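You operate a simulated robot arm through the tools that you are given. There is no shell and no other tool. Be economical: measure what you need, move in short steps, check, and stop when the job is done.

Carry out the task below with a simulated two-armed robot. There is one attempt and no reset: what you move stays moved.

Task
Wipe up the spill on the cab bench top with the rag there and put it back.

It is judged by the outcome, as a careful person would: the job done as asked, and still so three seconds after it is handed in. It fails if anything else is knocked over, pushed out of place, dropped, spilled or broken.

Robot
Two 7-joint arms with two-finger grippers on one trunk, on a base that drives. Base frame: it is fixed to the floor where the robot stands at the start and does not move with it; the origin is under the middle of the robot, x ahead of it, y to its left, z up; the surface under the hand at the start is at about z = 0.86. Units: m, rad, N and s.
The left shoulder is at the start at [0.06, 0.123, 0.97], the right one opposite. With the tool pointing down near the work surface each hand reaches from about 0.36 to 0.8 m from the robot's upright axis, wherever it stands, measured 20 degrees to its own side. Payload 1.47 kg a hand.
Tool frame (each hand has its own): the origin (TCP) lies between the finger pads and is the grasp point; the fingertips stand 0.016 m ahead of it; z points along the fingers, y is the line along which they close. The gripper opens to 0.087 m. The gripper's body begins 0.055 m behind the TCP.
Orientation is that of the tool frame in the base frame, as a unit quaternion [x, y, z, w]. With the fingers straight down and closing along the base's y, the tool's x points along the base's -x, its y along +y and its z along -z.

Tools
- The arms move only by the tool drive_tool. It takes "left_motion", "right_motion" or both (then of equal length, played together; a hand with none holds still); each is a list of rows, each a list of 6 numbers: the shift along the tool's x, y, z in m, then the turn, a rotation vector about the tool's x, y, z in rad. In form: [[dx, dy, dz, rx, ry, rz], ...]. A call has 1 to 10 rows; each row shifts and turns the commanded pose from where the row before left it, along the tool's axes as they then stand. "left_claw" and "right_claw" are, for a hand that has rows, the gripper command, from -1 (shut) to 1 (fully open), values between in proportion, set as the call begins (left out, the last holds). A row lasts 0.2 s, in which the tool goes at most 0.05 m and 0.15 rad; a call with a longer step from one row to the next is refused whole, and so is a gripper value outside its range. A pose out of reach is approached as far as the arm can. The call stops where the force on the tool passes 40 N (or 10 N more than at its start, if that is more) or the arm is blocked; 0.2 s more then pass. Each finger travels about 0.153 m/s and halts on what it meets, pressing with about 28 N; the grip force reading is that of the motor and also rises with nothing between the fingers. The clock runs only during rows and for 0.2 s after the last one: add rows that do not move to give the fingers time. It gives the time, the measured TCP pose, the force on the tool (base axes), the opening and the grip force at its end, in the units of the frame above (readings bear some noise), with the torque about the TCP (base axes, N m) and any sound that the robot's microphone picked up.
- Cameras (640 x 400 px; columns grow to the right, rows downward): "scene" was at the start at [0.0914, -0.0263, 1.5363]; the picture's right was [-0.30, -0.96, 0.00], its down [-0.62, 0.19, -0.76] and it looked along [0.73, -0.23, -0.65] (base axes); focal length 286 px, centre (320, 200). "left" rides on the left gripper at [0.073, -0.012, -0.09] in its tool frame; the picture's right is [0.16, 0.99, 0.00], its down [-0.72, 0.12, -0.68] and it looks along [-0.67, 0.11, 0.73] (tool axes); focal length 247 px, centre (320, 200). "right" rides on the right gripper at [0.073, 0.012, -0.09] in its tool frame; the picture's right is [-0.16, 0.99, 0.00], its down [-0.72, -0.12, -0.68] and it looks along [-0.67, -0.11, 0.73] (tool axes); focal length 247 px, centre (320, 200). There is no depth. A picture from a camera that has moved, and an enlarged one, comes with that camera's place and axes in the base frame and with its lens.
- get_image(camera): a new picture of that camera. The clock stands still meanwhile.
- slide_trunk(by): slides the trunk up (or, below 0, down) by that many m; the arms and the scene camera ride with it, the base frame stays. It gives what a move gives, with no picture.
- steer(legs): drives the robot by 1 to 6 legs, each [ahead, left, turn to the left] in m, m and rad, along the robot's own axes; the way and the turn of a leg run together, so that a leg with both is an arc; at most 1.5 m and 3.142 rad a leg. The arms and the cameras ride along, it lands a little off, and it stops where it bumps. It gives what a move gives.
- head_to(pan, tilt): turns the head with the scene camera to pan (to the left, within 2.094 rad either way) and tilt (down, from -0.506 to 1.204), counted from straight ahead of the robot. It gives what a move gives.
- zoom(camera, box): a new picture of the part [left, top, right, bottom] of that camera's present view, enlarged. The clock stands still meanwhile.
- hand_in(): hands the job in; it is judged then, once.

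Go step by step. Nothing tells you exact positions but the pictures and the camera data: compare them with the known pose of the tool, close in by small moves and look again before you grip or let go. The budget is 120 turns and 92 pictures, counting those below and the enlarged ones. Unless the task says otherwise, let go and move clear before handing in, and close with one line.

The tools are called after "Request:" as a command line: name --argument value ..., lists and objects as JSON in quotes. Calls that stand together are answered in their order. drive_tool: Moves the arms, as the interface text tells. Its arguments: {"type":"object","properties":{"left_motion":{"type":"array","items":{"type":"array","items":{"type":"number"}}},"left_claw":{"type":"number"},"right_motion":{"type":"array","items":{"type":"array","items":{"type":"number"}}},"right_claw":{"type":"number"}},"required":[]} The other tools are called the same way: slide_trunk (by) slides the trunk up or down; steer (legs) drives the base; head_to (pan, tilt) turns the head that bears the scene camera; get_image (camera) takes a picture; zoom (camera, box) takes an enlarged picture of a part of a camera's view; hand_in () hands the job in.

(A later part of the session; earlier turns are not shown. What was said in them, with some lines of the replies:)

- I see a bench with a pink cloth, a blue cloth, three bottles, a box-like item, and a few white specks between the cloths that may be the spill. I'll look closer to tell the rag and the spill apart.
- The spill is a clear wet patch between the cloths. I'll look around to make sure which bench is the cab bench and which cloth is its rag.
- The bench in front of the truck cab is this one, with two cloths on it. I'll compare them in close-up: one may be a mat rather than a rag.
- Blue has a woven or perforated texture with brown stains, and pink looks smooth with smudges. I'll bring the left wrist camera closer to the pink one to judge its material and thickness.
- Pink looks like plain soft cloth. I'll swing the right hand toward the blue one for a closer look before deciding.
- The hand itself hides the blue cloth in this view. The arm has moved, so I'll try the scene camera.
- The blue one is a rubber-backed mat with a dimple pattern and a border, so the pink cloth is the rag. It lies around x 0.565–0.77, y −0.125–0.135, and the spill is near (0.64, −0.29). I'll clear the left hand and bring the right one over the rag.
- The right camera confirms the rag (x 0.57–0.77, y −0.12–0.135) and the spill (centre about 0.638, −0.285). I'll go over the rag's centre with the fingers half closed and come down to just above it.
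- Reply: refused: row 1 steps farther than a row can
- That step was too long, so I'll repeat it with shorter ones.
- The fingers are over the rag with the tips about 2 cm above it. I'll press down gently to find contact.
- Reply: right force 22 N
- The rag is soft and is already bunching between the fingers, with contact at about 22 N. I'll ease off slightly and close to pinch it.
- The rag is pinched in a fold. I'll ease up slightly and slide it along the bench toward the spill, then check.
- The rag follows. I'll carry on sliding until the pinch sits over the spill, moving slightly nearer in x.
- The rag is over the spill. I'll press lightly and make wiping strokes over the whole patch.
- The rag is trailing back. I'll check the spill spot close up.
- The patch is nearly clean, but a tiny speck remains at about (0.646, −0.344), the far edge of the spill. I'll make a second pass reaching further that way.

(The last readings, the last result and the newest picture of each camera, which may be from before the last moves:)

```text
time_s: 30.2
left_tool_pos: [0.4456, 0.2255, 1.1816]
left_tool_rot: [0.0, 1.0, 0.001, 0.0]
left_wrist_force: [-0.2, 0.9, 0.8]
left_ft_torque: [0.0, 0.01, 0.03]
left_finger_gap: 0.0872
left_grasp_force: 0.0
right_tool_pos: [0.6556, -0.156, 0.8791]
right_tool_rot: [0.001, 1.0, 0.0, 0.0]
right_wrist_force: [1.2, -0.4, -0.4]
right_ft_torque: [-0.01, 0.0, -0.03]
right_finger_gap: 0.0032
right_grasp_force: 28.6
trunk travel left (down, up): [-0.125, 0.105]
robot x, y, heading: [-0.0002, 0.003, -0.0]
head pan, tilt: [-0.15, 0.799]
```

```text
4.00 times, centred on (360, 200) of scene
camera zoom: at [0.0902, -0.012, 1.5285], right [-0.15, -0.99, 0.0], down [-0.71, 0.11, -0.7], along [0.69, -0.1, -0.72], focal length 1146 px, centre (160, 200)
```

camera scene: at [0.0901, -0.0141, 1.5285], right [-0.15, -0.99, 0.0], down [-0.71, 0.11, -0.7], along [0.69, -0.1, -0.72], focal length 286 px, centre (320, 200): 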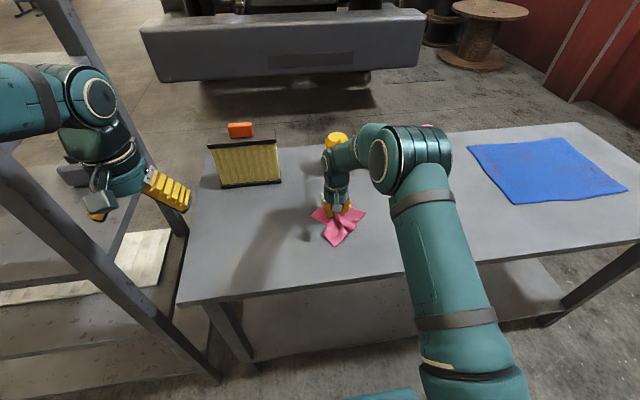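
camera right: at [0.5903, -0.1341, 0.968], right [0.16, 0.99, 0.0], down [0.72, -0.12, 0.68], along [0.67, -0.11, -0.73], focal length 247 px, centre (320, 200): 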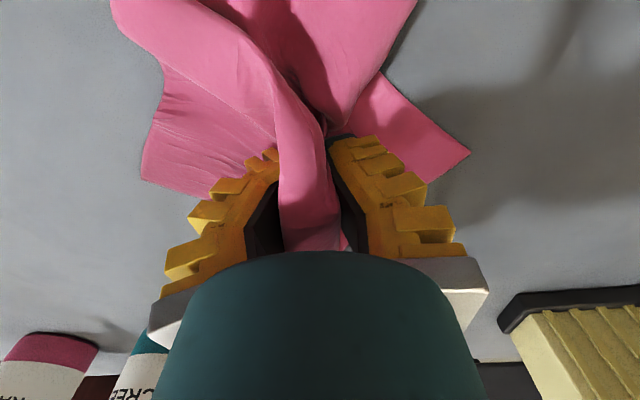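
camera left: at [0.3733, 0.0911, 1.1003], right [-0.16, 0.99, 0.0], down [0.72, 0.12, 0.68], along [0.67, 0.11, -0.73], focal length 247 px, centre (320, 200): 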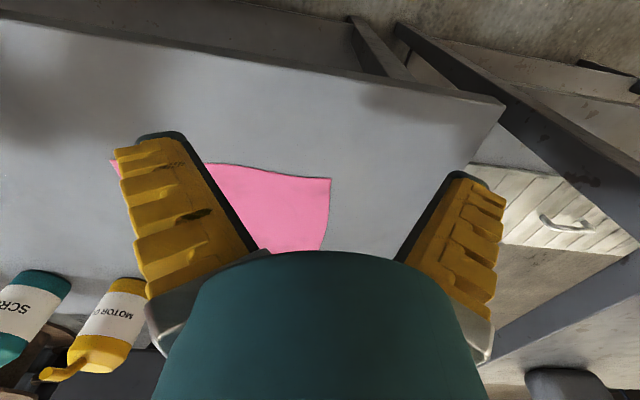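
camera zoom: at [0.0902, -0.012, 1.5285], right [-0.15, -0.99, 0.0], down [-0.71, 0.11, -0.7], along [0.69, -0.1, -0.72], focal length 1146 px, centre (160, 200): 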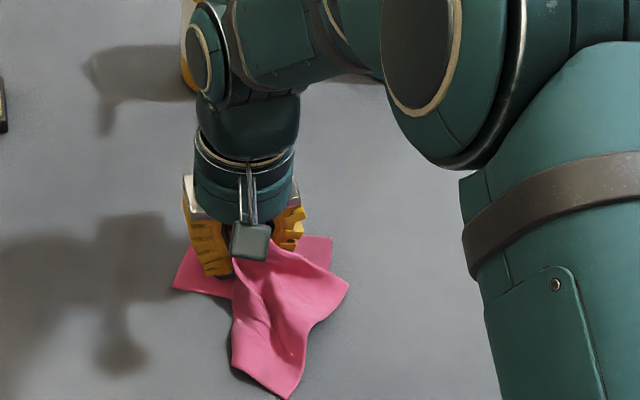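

The spot now looks clean. I'll slide the rag back to where it lay.

Request:
drive_tool --right_motion '[[0, 0.04, 0, 0, 0, 0], [0, 0.04, 0, 0, 0, 0], [-0.006, 0.04, 0, 0, 0, 0], [-0.006, 0.044, 0, 0, 0, 0], [0, 0, 0, 0, 0, 0]]'

Request:
get_image --camera "right"

Request:
zoom --camera "scene" --box '[200, 130, 440, 280]'

```text
time_s: 31.4
left_tool_pos: [0.4454, 0.2244, 1.1807]
left_tool_rot: [0.0, 1.0, 0.0, 0.0]
left_wrist_force: [0.5, -0.7, -0.1]
left_ft_torque: [-0.01, -0.03, -0.02]
left_finger_gap: 0.0869
left_grasp_force: 0.1
right_tool_pos: [0.6673, 0.0076, 0.8789]
right_tool_rot: [-0.001, 1.0, -0.001, 0.0]
right_wrist_force: [0.5, -0.5, 1.1]
right_ft_torque: [0.01, 0.03, 0.0]
right_finger_gap: 0.0044
right_grasp_force: 30.0
trunk travel left (down, up): [-0.125, 0.105]
robot x, y, heading: [-0.0018, 0.0009, -0.004]
head pan, tilt: [-0.15, 0.799]
```

```text
56 pictures are left
camera right: at [0.5939, 0.0181, 0.9686], right [0.16, 0.99, 0.0], down [0.72, -0.12, 0.68], along [0.67, -0.11, -0.73], focal length 247 px, centre (320, 200)
```

right: 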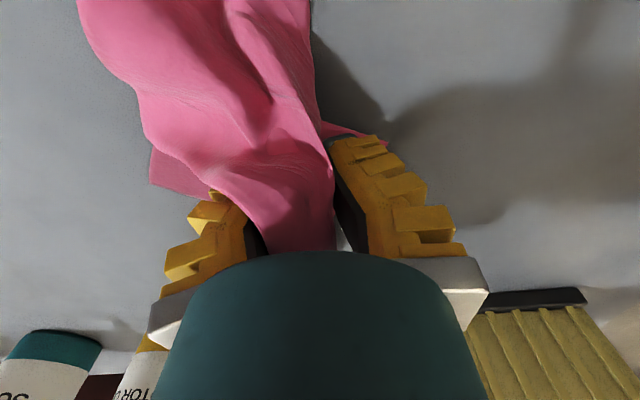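

```text
2.67 times, centred on (320, 205) of scene
camera zoom: at [0.0901, -0.014, 1.5286], right [-0.15, -0.99, 0.0], down [-0.71, 0.11, -0.7], along [0.69, -0.1, -0.72], focal length 764 px, centre (320, 187)
```

zoom: 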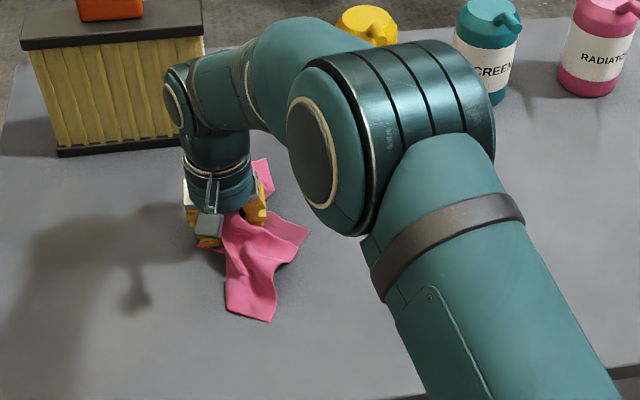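

The rag trails to the right and toward the robot. I'll overshoot a little left and away so it ends up centred, then release and raise to look.

Request:
drive_tool --right_motion '[[0, 0.04, 0, 0, 0, 0], [-0.02, 0.02, 0, 0, 0, 0], [0, 0, 0, 0, 0, 0]]'

Request:
drive_tool --right_motion '[[0, 0, 0, 0, 0, 0], [0, 0, 0, 0, 0, 0], [0, 0, -0.02, 0, 0, 0], [0, 0, -0.05, 0, 0, 0], [0, 0, -0.05, 0, 0, 0], [0, -0.02, -0.04, 0, 0, 0], [0.03, -0.04, 0, 0, 0, 0], [0.03, -0.04, 0, 0, 0, 0], [0.03, -0.04, 0, 0, 0, 0]]' --right_claw 0.3

Request:
get_image --camera "right"

Request:
zoom --camera "scene" --box '[180, 120, 440, 282]'

```text
time_s: 32.2
left_tool_pos: [0.4449, 0.2249, 1.1813]
left_tool_rot: [0.001, 1.0, 0.0, 0.0]
left_wrist_force: [0.7, -0.4, -0.5]
left_ft_torque: [-0.05, 0.0, 0.0]
left_finger_gap: 0.0867
left_grasp_force: 0.0
right_tool_pos: [0.6869, 0.0667, 0.8772]
right_tool_rot: [0.0, 1.0, 0.0, 0.0]
right_wrist_force: [-0.9, -0.1, 3.5]
right_ft_torque: [0.12, -0.02, -0.01]
right_finger_gap: 0.0033
right_grasp_force: 28.3
trunk travel left (down, up): [-0.125, 0.105]
robot x, y, heading: [-0.0016, 0.0, -0.002]
head pan, tilt: [-0.15, 0.799]
```

```text
time_s: 34.2
left_tool_pos: [0.4438, 0.2226, 1.1809]
left_tool_rot: [-0.001, 1.0, 0.001, 0.001]
left_wrist_force: [-0.3, -1.1, 0.0]
left_ft_torque: [0.05, 0.03, -0.01]
left_finger_gap: 0.0872
left_grasp_force: 0.1
right_tool_pos: [0.5979, -0.0751, 1.0381]
right_tool_rot: [0.0, 1.0, 0.001, 0.001]
right_wrist_force: [-0.7, -0.7, 0.4]
right_ft_torque: [0.04, 0.0, 0.01]
right_finger_gap: 0.0613
right_grasp_force: 3.4
trunk travel left (down, up): [-0.125, 0.105]
robot x, y, heading: [0.0013, 0.0, -0.001]
head pan, tilt: [-0.15, 0.799]
```

```text
54 pictures are left
camera right: at [0.5245, -0.0654, 1.1284], right [0.16, 0.99, 0.0], down [0.72, -0.12, 0.68], along [0.67, -0.11, -0.73], focal length 247 px, centre (320, 200)
```

right: 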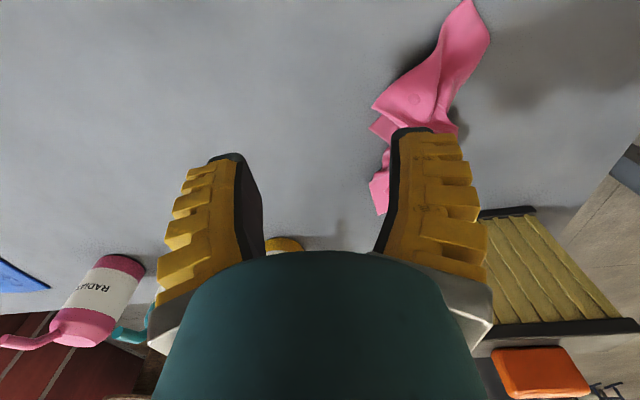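

```text
2.46 times, centred on (310, 201) of scene
camera zoom: at [0.089, -0.0148, 1.5286], right [-0.15, -0.99, 0.0], down [-0.71, 0.11, -0.7], along [0.69, -0.1, -0.72], focal length 705 px, centre (345, 198)
```

zoom: 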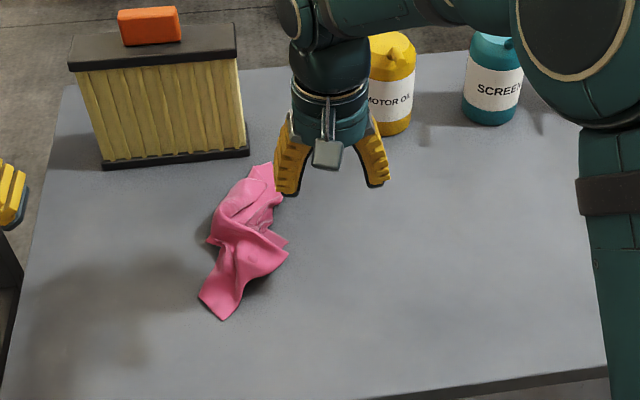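

The spill is gone and the rag is back at its spot, but crumpled. I'll get a clear view to confirm the bench is clean and see whether I can open the rag out.

Request:
drive_tool --right_motion '[[0.04, -0.02, 0, 0, 0, 0], [0.04, -0.02, 0, 0, 0, 0], [0.03, -0.03, 0, 0, 0, 0], [0, -0.04, 0, 0, 0, 0]]'

Request:
get_image --camera "right"

Request:
zoom --camera "scene" --box '[200, 160, 360, 260]'

```text
time_s: 35.2
left_tool_pos: [0.4454, 0.2245, 1.1818]
left_tool_rot: [0.001, 1.0, -0.001, 0.0]
left_wrist_force: [-0.3, -0.6, 0.4]
left_ft_torque: [-0.01, -0.01, 0.0]
left_finger_gap: 0.087
left_grasp_force: 0.0
right_tool_pos: [0.4854, -0.1845, 1.0361]
right_tool_rot: [0.0, 1.0, 0.0, -0.001]
right_wrist_force: [-1.3, 0.0, 0.4]
right_ft_torque: [0.02, 0.04, 0.02]
right_finger_gap: 0.0615
right_grasp_force: 3.5
trunk travel left (down, up): [-0.125, 0.105]
robot x, y, heading: [-0.0009, -0.0045, -0.003]
head pan, tilt: [-0.15, 0.799]
```

```text
52 pictures are left
camera right: at [0.412, -0.1739, 1.127], right [0.16, 0.99, 0.0], down [0.72, -0.12, 0.68], along [0.67, -0.11, -0.73], focal length 247 px, centre (320, 200)
```

right: 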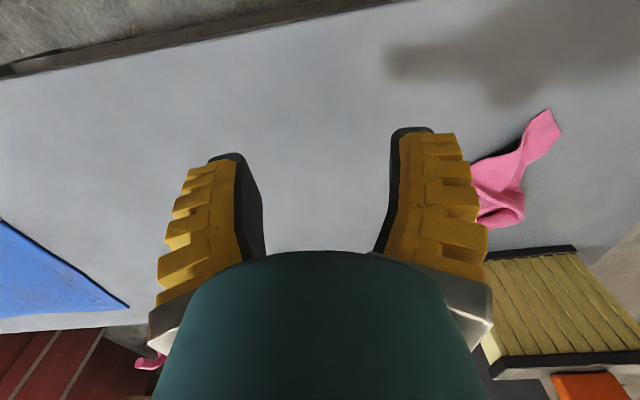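

```text
4.00 times, centred on (280, 210) of scene
camera zoom: at [0.091, -0.014, 1.5285], right [-0.15, -0.99, 0.0], down [-0.71, 0.11, -0.7], along [0.69, -0.1, -0.72], focal length 1146 px, centre (480, 160)
```

zoom: 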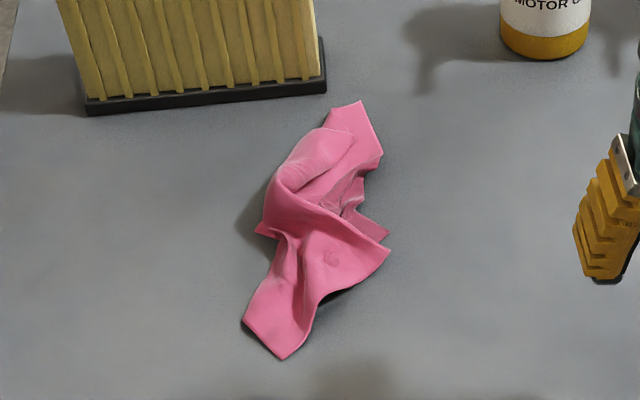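

The bench is clean and the rag's centre is within about 3 cm of its old place, though it is bunched. I'll try to open it out by pinching the right-hand flap at about (0.645, −0.02) and drawing it toward its old corner.

Request:
drive_tool --right_motion '[[-0.035, 0.035, 0, 0, 0, 0], [-0.035, 0.035, 0, 0, 0, 0], [-0.035, 0.035, 0, 0, 0, 0], [-0.035, 0.035, 0, 0, 0, 0], [-0.018, 0.02, 0, 0, 0, 0], [0, 0, 0.05, 0, 0, 0], [0, 0, 0.05, 0, 0, 0], [0, 0, 0.03, 0, 0, 0], [0, 0, 0, 0, 0, 0]]' --right_claw -0.4

Request:
get_image --camera "right"

Request:
zoom --camera "scene" --box '[200, 160, 360, 260]'

```text
time_s: 37.2
left_tool_pos: [0.4454, 0.225, 1.1812]
left_tool_rot: [0.0, 1.0, 0.0, 0.0]
left_wrist_force: [-0.1, -0.4, -0.5]
left_ft_torque: [0.01, -0.01, -0.03]
left_finger_gap: 0.0872
left_grasp_force: 0.0
right_tool_pos: [0.6444, -0.0212, 0.9051]
right_tool_rot: [0.0, 1.0, 0.0, 0.001]
right_wrist_force: [-0.6, 0.3, 0.0]
right_ft_torque: [0.03, 0.02, -0.04]
right_finger_gap: 0.0324
right_grasp_force: 4.4
trunk travel left (down, up): [-0.125, 0.105]
robot x, y, heading: [0.0015, 0.0, 0.001]
head pan, tilt: [-0.15, 0.799]
```

```text
50 pictures are left
camera right: at [0.5719, -0.0098, 0.9964], right [0.16, 0.99, 0.0], down [0.72, -0.12, 0.68], along [0.67, -0.11, -0.73], focal length 247 px, centre (320, 200)
```

right: 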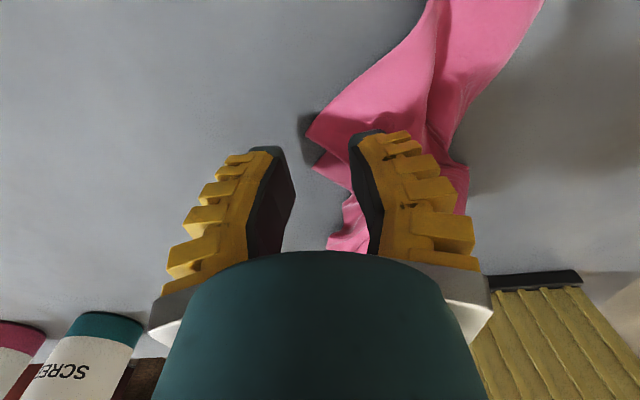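

```text
4.00 times, centred on (280, 210) of scene
camera zoom: at [0.0899, -0.0133, 1.5286], right [-0.15, -0.99, 0.0], down [-0.71, 0.11, -0.7], along [0.69, -0.1, -0.72], focal length 1146 px, centre (480, 160)
```

zoom: 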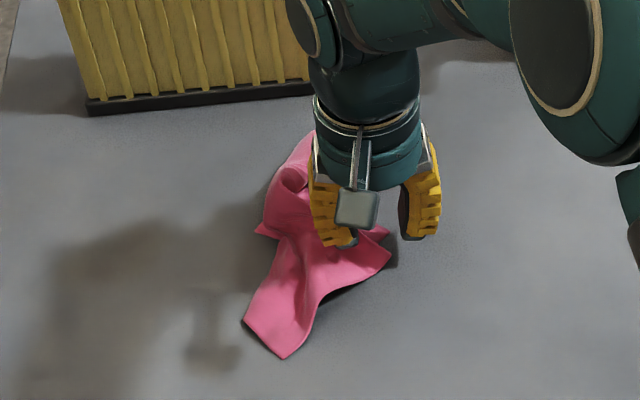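

The fingers straddle the flap's edge. I'll shift about 1 cm left and nearer, lower, close, and draw it gently right.

Request:
drive_tool --right_motion '[[0.012, 0.01, 0, 0, 0, 0], [0, 0, 0.012, 0, 0, 0], [0, 0, 0.012, 0, 0, 0], [0, 0, 0.003, 0, 0, 0]]'

Request:
drive_tool --right_motion '[[0, 0, 0, 0, 0, 0], [0, 0, 0, 0, 0, 0], [0, 0, -0.002, 0, 0, 0], [0.015, -0.03, 0, 0, 0, 0], [0.015, -0.03, 0, 0, 0, 0], [0, -0.03, 0, 0, 0, 0], [0, 0, 0, 0, 0, 0]]' --right_claw -1

Request:
get_image --camera "right"

Request:
zoom --camera "scene" --box '[200, 160, 360, 260]'

```text
time_s: 38.2
left_tool_pos: [0.446, 0.2239, 1.1813]
left_tool_rot: [0.0, 1.0, 0.001, 0.0]
left_wrist_force: [-0.3, -1.7, -0.8]
left_ft_torque: [0.0, 0.01, 0.0]
left_finger_gap: 0.0871
left_grasp_force: 0.1
right_tool_pos: [0.6322, -0.012, 0.8788]
right_tool_rot: [0.0, 1.0, 0.001, 0.0]
right_wrist_force: [0.0, -0.6, 1.8]
right_ft_torque: [0.07, -0.02, 0.02]
right_finger_gap: 0.0324
right_grasp_force: 4.3
trunk travel left (down, up): [-0.125, 0.105]
robot x, y, heading: [0.0038, -0.0007, 0.002]
head pan, tilt: [-0.15, 0.799]
```

```text
time_s: 39.8
left_tool_pos: [0.4453, 0.2263, 1.1807]
left_tool_rot: [0.0, 1.0, 0.0, 0.0]
left_wrist_force: [0.7, -0.3, 0.1]
left_ft_torque: [0.04, 0.0, 0.04]
left_finger_gap: 0.0871
left_grasp_force: 0.1
right_tool_pos: [0.6019, -0.1013, 0.8832]
right_tool_rot: [-0.001, 1.0, 0.0, 0.0]
right_wrist_force: [1.7, -0.5, -0.9]
right_ft_torque: [-0.05, 0.06, -0.01]
right_finger_gap: 0.0001
right_grasp_force: 22.4
trunk travel left (down, up): [-0.125, 0.105]
robot x, y, heading: [0.0015, 0.0013, 0.004]
head pan, tilt: [-0.15, 0.799]
```

```text
48 pictures are left
camera right: at [0.5287, -0.0901, 0.973], right [0.16, 0.99, 0.0], down [0.72, -0.12, 0.68], along [0.67, -0.11, -0.73], focal length 247 px, centre (320, 200)
```

right: 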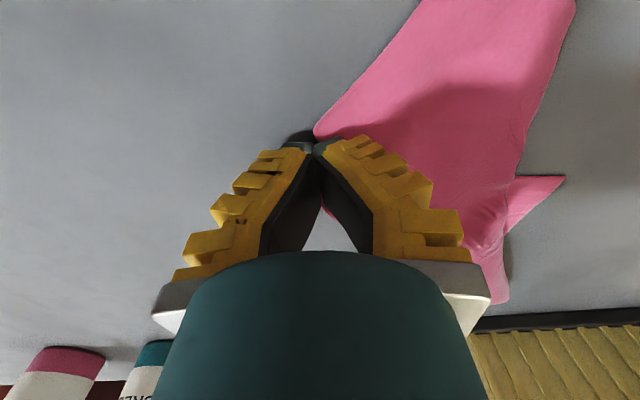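

```text
4.00 times, centred on (280, 210) of scene
camera zoom: at [0.0902, -0.0126, 1.5285], right [-0.15, -0.99, 0.0], down [-0.71, 0.11, -0.7], along [0.69, -0.1, -0.72], focal length 1146 px, centre (480, 160)
```

zoom: 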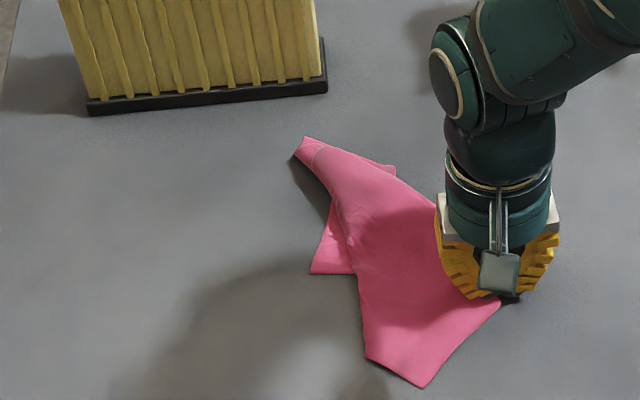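

That opened the rag a lot. I'll release and pull the left triangle corner at about (0.635, 0.04) toward the near-left.

Request:
drive_tool --right_motion '[[0, 0, 0, 0, 0, 0], [0, 0, 0, 0, 0, 0], [0, 0, -0.04, 0, 0, 0], [0, 0, -0.04, 0, 0, 0], [-0.01, 0.045, 0, 0, 0, 0], [-0.01, 0.045, 0, 0, 0, 0], [-0.012, 0.044, 0, 0, 0, 0], [0, 0, 0.04, 0, 0, 0], [0, 0, 0.015, 0, 0, 0]]' --right_claw -0.4

Request:
get_image --camera "right"

Request:
zoom --camera "scene" --box '[200, 160, 360, 260]'

```text
time_s: 41.8
left_tool_pos: [0.4449, 0.225, 1.1809]
left_tool_rot: [0.001, 1.0, 0.0, 0.0]
left_wrist_force: [-0.6, 0.9, 0.6]
left_ft_torque: [-0.01, 0.04, 0.01]
left_finger_gap: 0.0869
left_grasp_force: 0.0
right_tool_pos: [0.6327, 0.0317, 0.9067]
right_tool_rot: [0.001, 1.0, 0.0, -0.001]
right_wrist_force: [0.0, 1.0, 0.4]
right_ft_torque: [-0.01, -0.03, 0.03]
right_finger_gap: 0.0322
right_grasp_force: 4.7
trunk travel left (down, up): [-0.125, 0.105]
robot x, y, heading: [0.001, 0.004, 0.002]
head pan, tilt: [-0.15, 0.799]
```

```text
46 pictures are left
camera right: at [0.5606, 0.043, 0.9966], right [0.16, 0.99, 0.0], down [0.72, -0.12, 0.68], along [0.67, -0.11, -0.73], focal length 247 px, centre (320, 200)
```

right: 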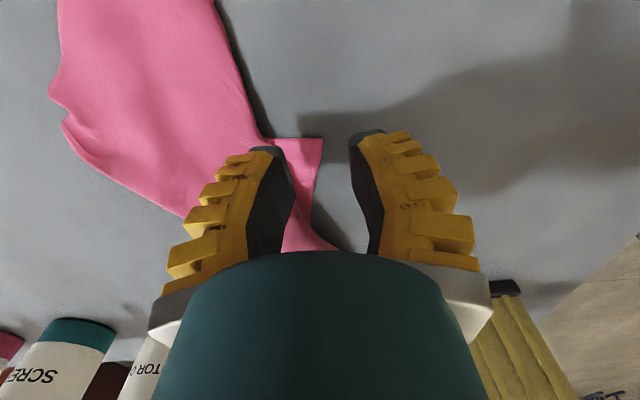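

```text
4.00 times, centred on (280, 210) of scene
camera zoom: at [0.0902, -0.0128, 1.5286], right [-0.15, -0.99, 0.0], down [-0.71, 0.11, -0.7], along [0.69, -0.1, -0.72], focal length 1146 px, centre (480, 160)
```

zoom: 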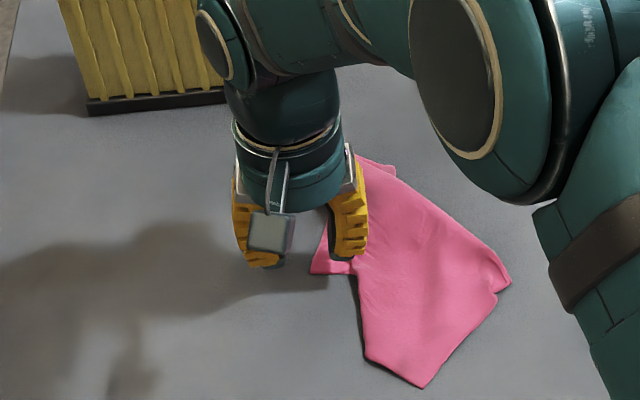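

The corner lies near the right finger. I'll shift slightly right, lower, pinch and pull toward the near-left.

Request:
drive_tool --right_motion '[[0.005, -0.01, 0, 0, 0, 0], [0, 0, 0.012, 0, 0, 0], [0, 0, 0.014, 0, 0, 0], [0, 0, 0.003, 0, 0, 0]]'

Request:
drive_tool --right_motion '[[0, 0, 0, 0, 0, 0], [0, 0, 0, 0, 0, 0], [0, 0, -0.002, 0, 0, 0], [0.015, 0.03, 0, 0, 0, 0], [0.015, 0.03, 0, 0, 0, 0], [0.01, 0.03, 0, 0, 0, 0], [0, 0, 0, 0, 0, 0]]' --right_claw -1

Request:
zoom --camera "scene" --box '[200, 160, 360, 260]'

```text
time_s: 42.8
left_tool_pos: [0.4451, 0.2232, 1.1824]
left_tool_rot: [-0.001, 1.0, 0.0, 0.0]
left_wrist_force: [0.8, -0.5, 0.2]
left_ft_torque: [-0.03, 0.0, -0.02]
left_finger_gap: 0.0871
left_grasp_force: 0.0
right_tool_pos: [0.6306, 0.0216, 0.8773]
right_tool_rot: [0.0, 1.0, 0.0, 0.001]
right_wrist_force: [-1.0, -1.7, 8.9]
right_ft_torque: [-0.19, -0.06, -0.05]
right_finger_gap: 0.0337
right_grasp_force: 5.1
trunk travel left (down, up): [-0.125, 0.105]
robot x, y, heading: [0.0041, -0.0024, -0.005]
head pan, tilt: [-0.15, 0.799]
```

```text
time_s: 44.4
left_tool_pos: [0.446, 0.2237, 1.1811]
left_tool_rot: [0.001, 1.0, 0.0, 0.0]
left_wrist_force: [0.5, 0.3, 0.2]
left_ft_torque: [0.02, -0.07, -0.01]
left_finger_gap: 0.0874
left_grasp_force: 0.1
right_tool_pos: [0.5885, 0.1087, 0.8783]
right_tool_rot: [0.0, 1.0, 0.0, 0.0]
right_wrist_force: [-0.4, -0.1, -0.2]
right_ft_torque: [0.01, 0.03, 0.0]
right_finger_gap: 0.0
right_grasp_force: 28.1
trunk travel left (down, up): [-0.125, 0.105]
robot x, y, heading: [0.0013, -0.0012, 0.001]
head pan, tilt: [-0.15, 0.799]
```

```text
4.00 times, centred on (280, 210) of scene
camera zoom: at [0.0904, -0.0139, 1.5285], right [-0.15, -0.99, 0.0], down [-0.71, 0.11, -0.7], along [0.69, -0.1, -0.72], focal length 1146 px, centre (480, 160)
```

zoom: 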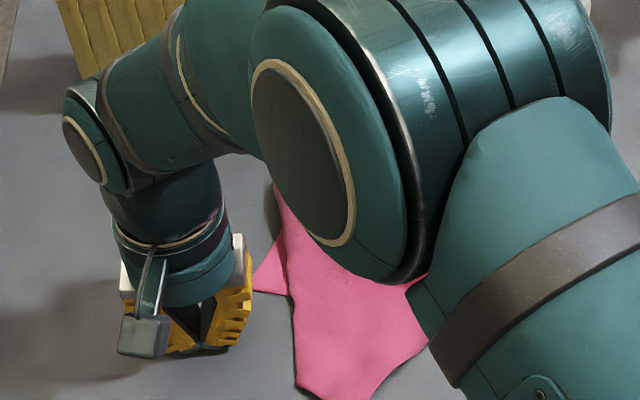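

The corner slipped out, but the whole rag shifted left, which helps. I'll lift away and look.

Request:
drive_tool --right_motion '[[0, 0, -0.05, 0, 0, 0], [0, 0, -0.05, 0, 0, 0], [0.02, -0.04, -0.04, 0, 0, 0], [0.03, -0.04, 0, 0, 0, 0], [0.03, -0.04, 0, 0, 0, 0], [0, -0.05, 0, 0, 0, 0], [0, -0.05, 0, 0, 0, 0], [0, -0.05, 0, 0, 0, 0], [0, -0.05, 0, 0, 0, 0]]'

Request:
zoom --camera "scene" --box '[180, 120, 420, 270]'

```text
refused: row 3 steps farther than a row can; nothing moved
```

```text
2.67 times, centred on (300, 195) of scene
camera zoom: at [0.0904, -0.0139, 1.5285], right [-0.15, -0.99, 0.0], down [-0.71, 0.11, -0.7], along [0.69, -0.1, -0.72], focal length 764 px, centre (373, 213)
```

zoom: 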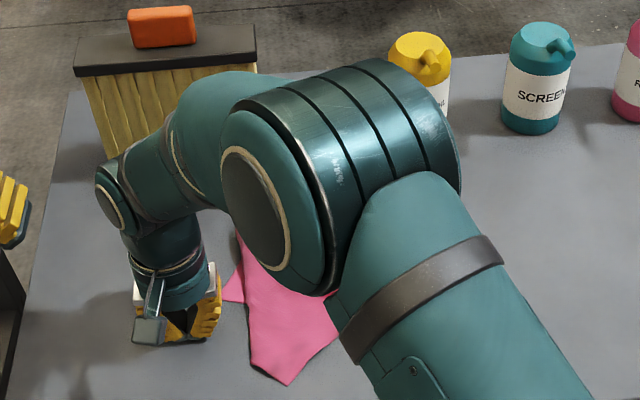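

Request:
drive_tool --right_motion '[[0, 0, -0.05, 0, 0, 0], [0, 0, -0.05, 0, 0, 0], [0, -0.03, -0.03, 0, 0, 0], [0.02, -0.04, 0, 0, 0, 0], [0.02, -0.04, 0, 0, 0, 0], [0, -0.05, 0, 0, 0, 0], [0, -0.05, 0, 0, 0, 0], [0, -0.05, 0, 0, 0, 0], [0, -0.05, 0, 0, 0, 0]]'

Request:
zoom --camera "scene" --box '[180, 120, 420, 270]'

```text
time_s: 46.4
left_tool_pos: [0.4456, 0.2231, 1.1813]
left_tool_rot: [0.0, 1.0, 0.0, 0.001]
left_wrist_force: [-1.3, -0.9, 0.4]
left_ft_torque: [0.04, -0.01, -0.01]
left_finger_gap: 0.0869
left_grasp_force: 0.0
right_tool_pos: [0.5494, -0.1988, 1.0099]
right_tool_rot: [0.0, 1.0, 0.0, 0.0]
right_wrist_force: [0.1, -0.8, 0.5]
right_ft_torque: [0.02, 0.0, 0.03]
right_finger_gap: 0.0
right_grasp_force: 28.3
trunk travel left (down, up): [-0.125, 0.105]
robot x, y, heading: [-0.0005, 0.0019, 0.002]
head pan, tilt: [-0.15, 0.799]
```

```text
2.67 times, centred on (300, 195) of scene
camera zoom: at [0.0902, -0.0145, 1.5285], right [-0.15, -0.99, 0.0], down [-0.71, 0.11, -0.7], along [0.69, -0.1, -0.72], focal length 764 px, centre (373, 213)
```

zoom: 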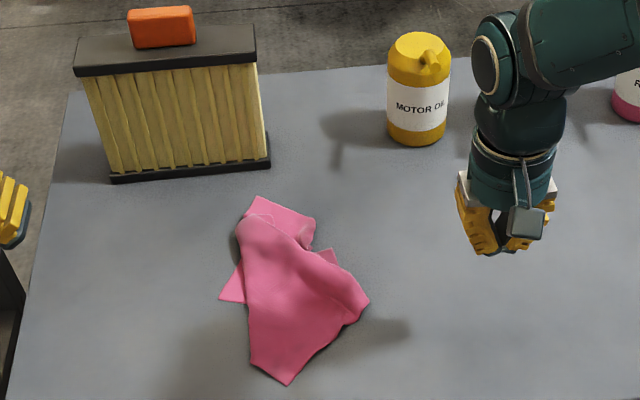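

The rag now lies mostly open on its old spot, centred within about 3 cm. I'll park the right hand clear and take a last look at the spill area.

Request:
drive_tool --right_motion '[[0.02, -0.045, 0, 0, 0, 0], [0.02, -0.045, 0, 0, 0, 0], [0, -0.05, 0, 0, 0, 0], [0, -0.05, 0, 0, 0, 0], [0, -0.03, -0.03, 0, 0, 0], [0, 0, -0.03, 0, 0, 0]]' --right_claw 0.5

Request:
get_image --camera "scene"

Request:
zoom --camera "scene" --box '[310, 150, 450, 250]'

Request:
zoom --camera "right" --box '[320, 40, 560, 200]'

```text
time_s: 47.8
left_tool_pos: [0.4452, 0.2255, 1.1812]
left_tool_rot: [0.0, 1.0, 0.001, 0.0]
left_wrist_force: [0.5, 0.2, -0.8]
left_ft_torque: [-0.02, 0.04, 0.0]
left_finger_gap: 0.0868
left_grasp_force: 0.1
right_tool_pos: [0.5074, -0.4213, 1.0694]
right_tool_rot: [-0.001, 1.0, 0.0, 0.0]
right_wrist_force: [-0.2, -0.5, -0.4]
right_ft_torque: [0.01, -0.02, -0.01]
right_finger_gap: 0.0693
right_grasp_force: 3.0
trunk travel left (down, up): [-0.125, 0.105]
robot x, y, heading: [-0.0002, -0.0021, -0.004]
head pan, tilt: [-0.15, 0.799]
```

```text
41 pictures are left
camera scene: at [0.0899, -0.0127, 1.5286], right [-0.15, -0.99, 0.0], down [-0.71, 0.11, -0.7], along [0.69, -0.1, -0.72], focal length 286 px, centre (320, 200)
```

scene: 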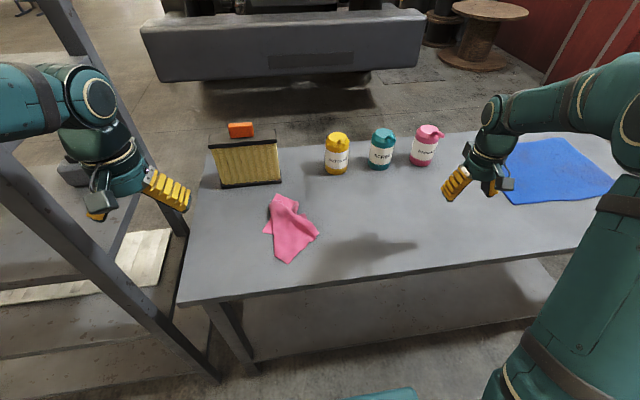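

```text
4.00 times, centred on (380, 200) of scene
camera zoom: at [0.0899, -0.0127, 1.5286], right [-0.15, -0.99, 0.0], down [-0.71, 0.11, -0.7], along [0.69, -0.1, -0.72], focal length 1146 px, centre (80, 200)
```

zoom: 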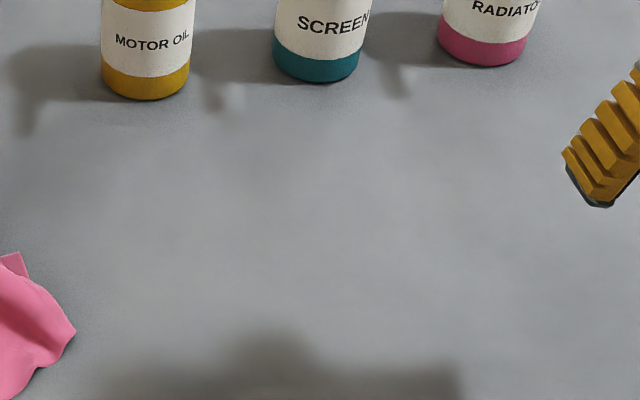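

```text
2.50 times, centred on (440, 120) of right
camera zoom: at [0.4341, -0.4103, 1.16], right [0.16, 0.99, 0.0], down [0.72, -0.12, 0.68], along [0.67, -0.11, -0.73], focal length 617 px, centre (20, 400)
```

zoom: 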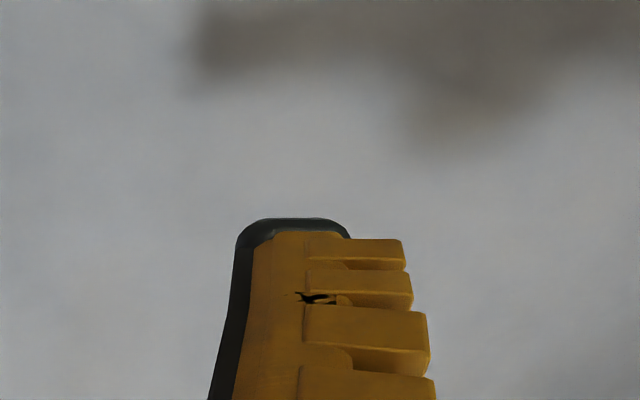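

The spill area is clean in both cameras. The rag is back in its place, nothing else has moved, and both hands are clear, so I'm handing in.

Request:
hand_in

```text
The job is handed in.
```

I wiped up the spill with the pink rag and put the rag back within about 3–4 cm of where it lay. It is mostly spread out but partly folded, not flat as it was at the start.
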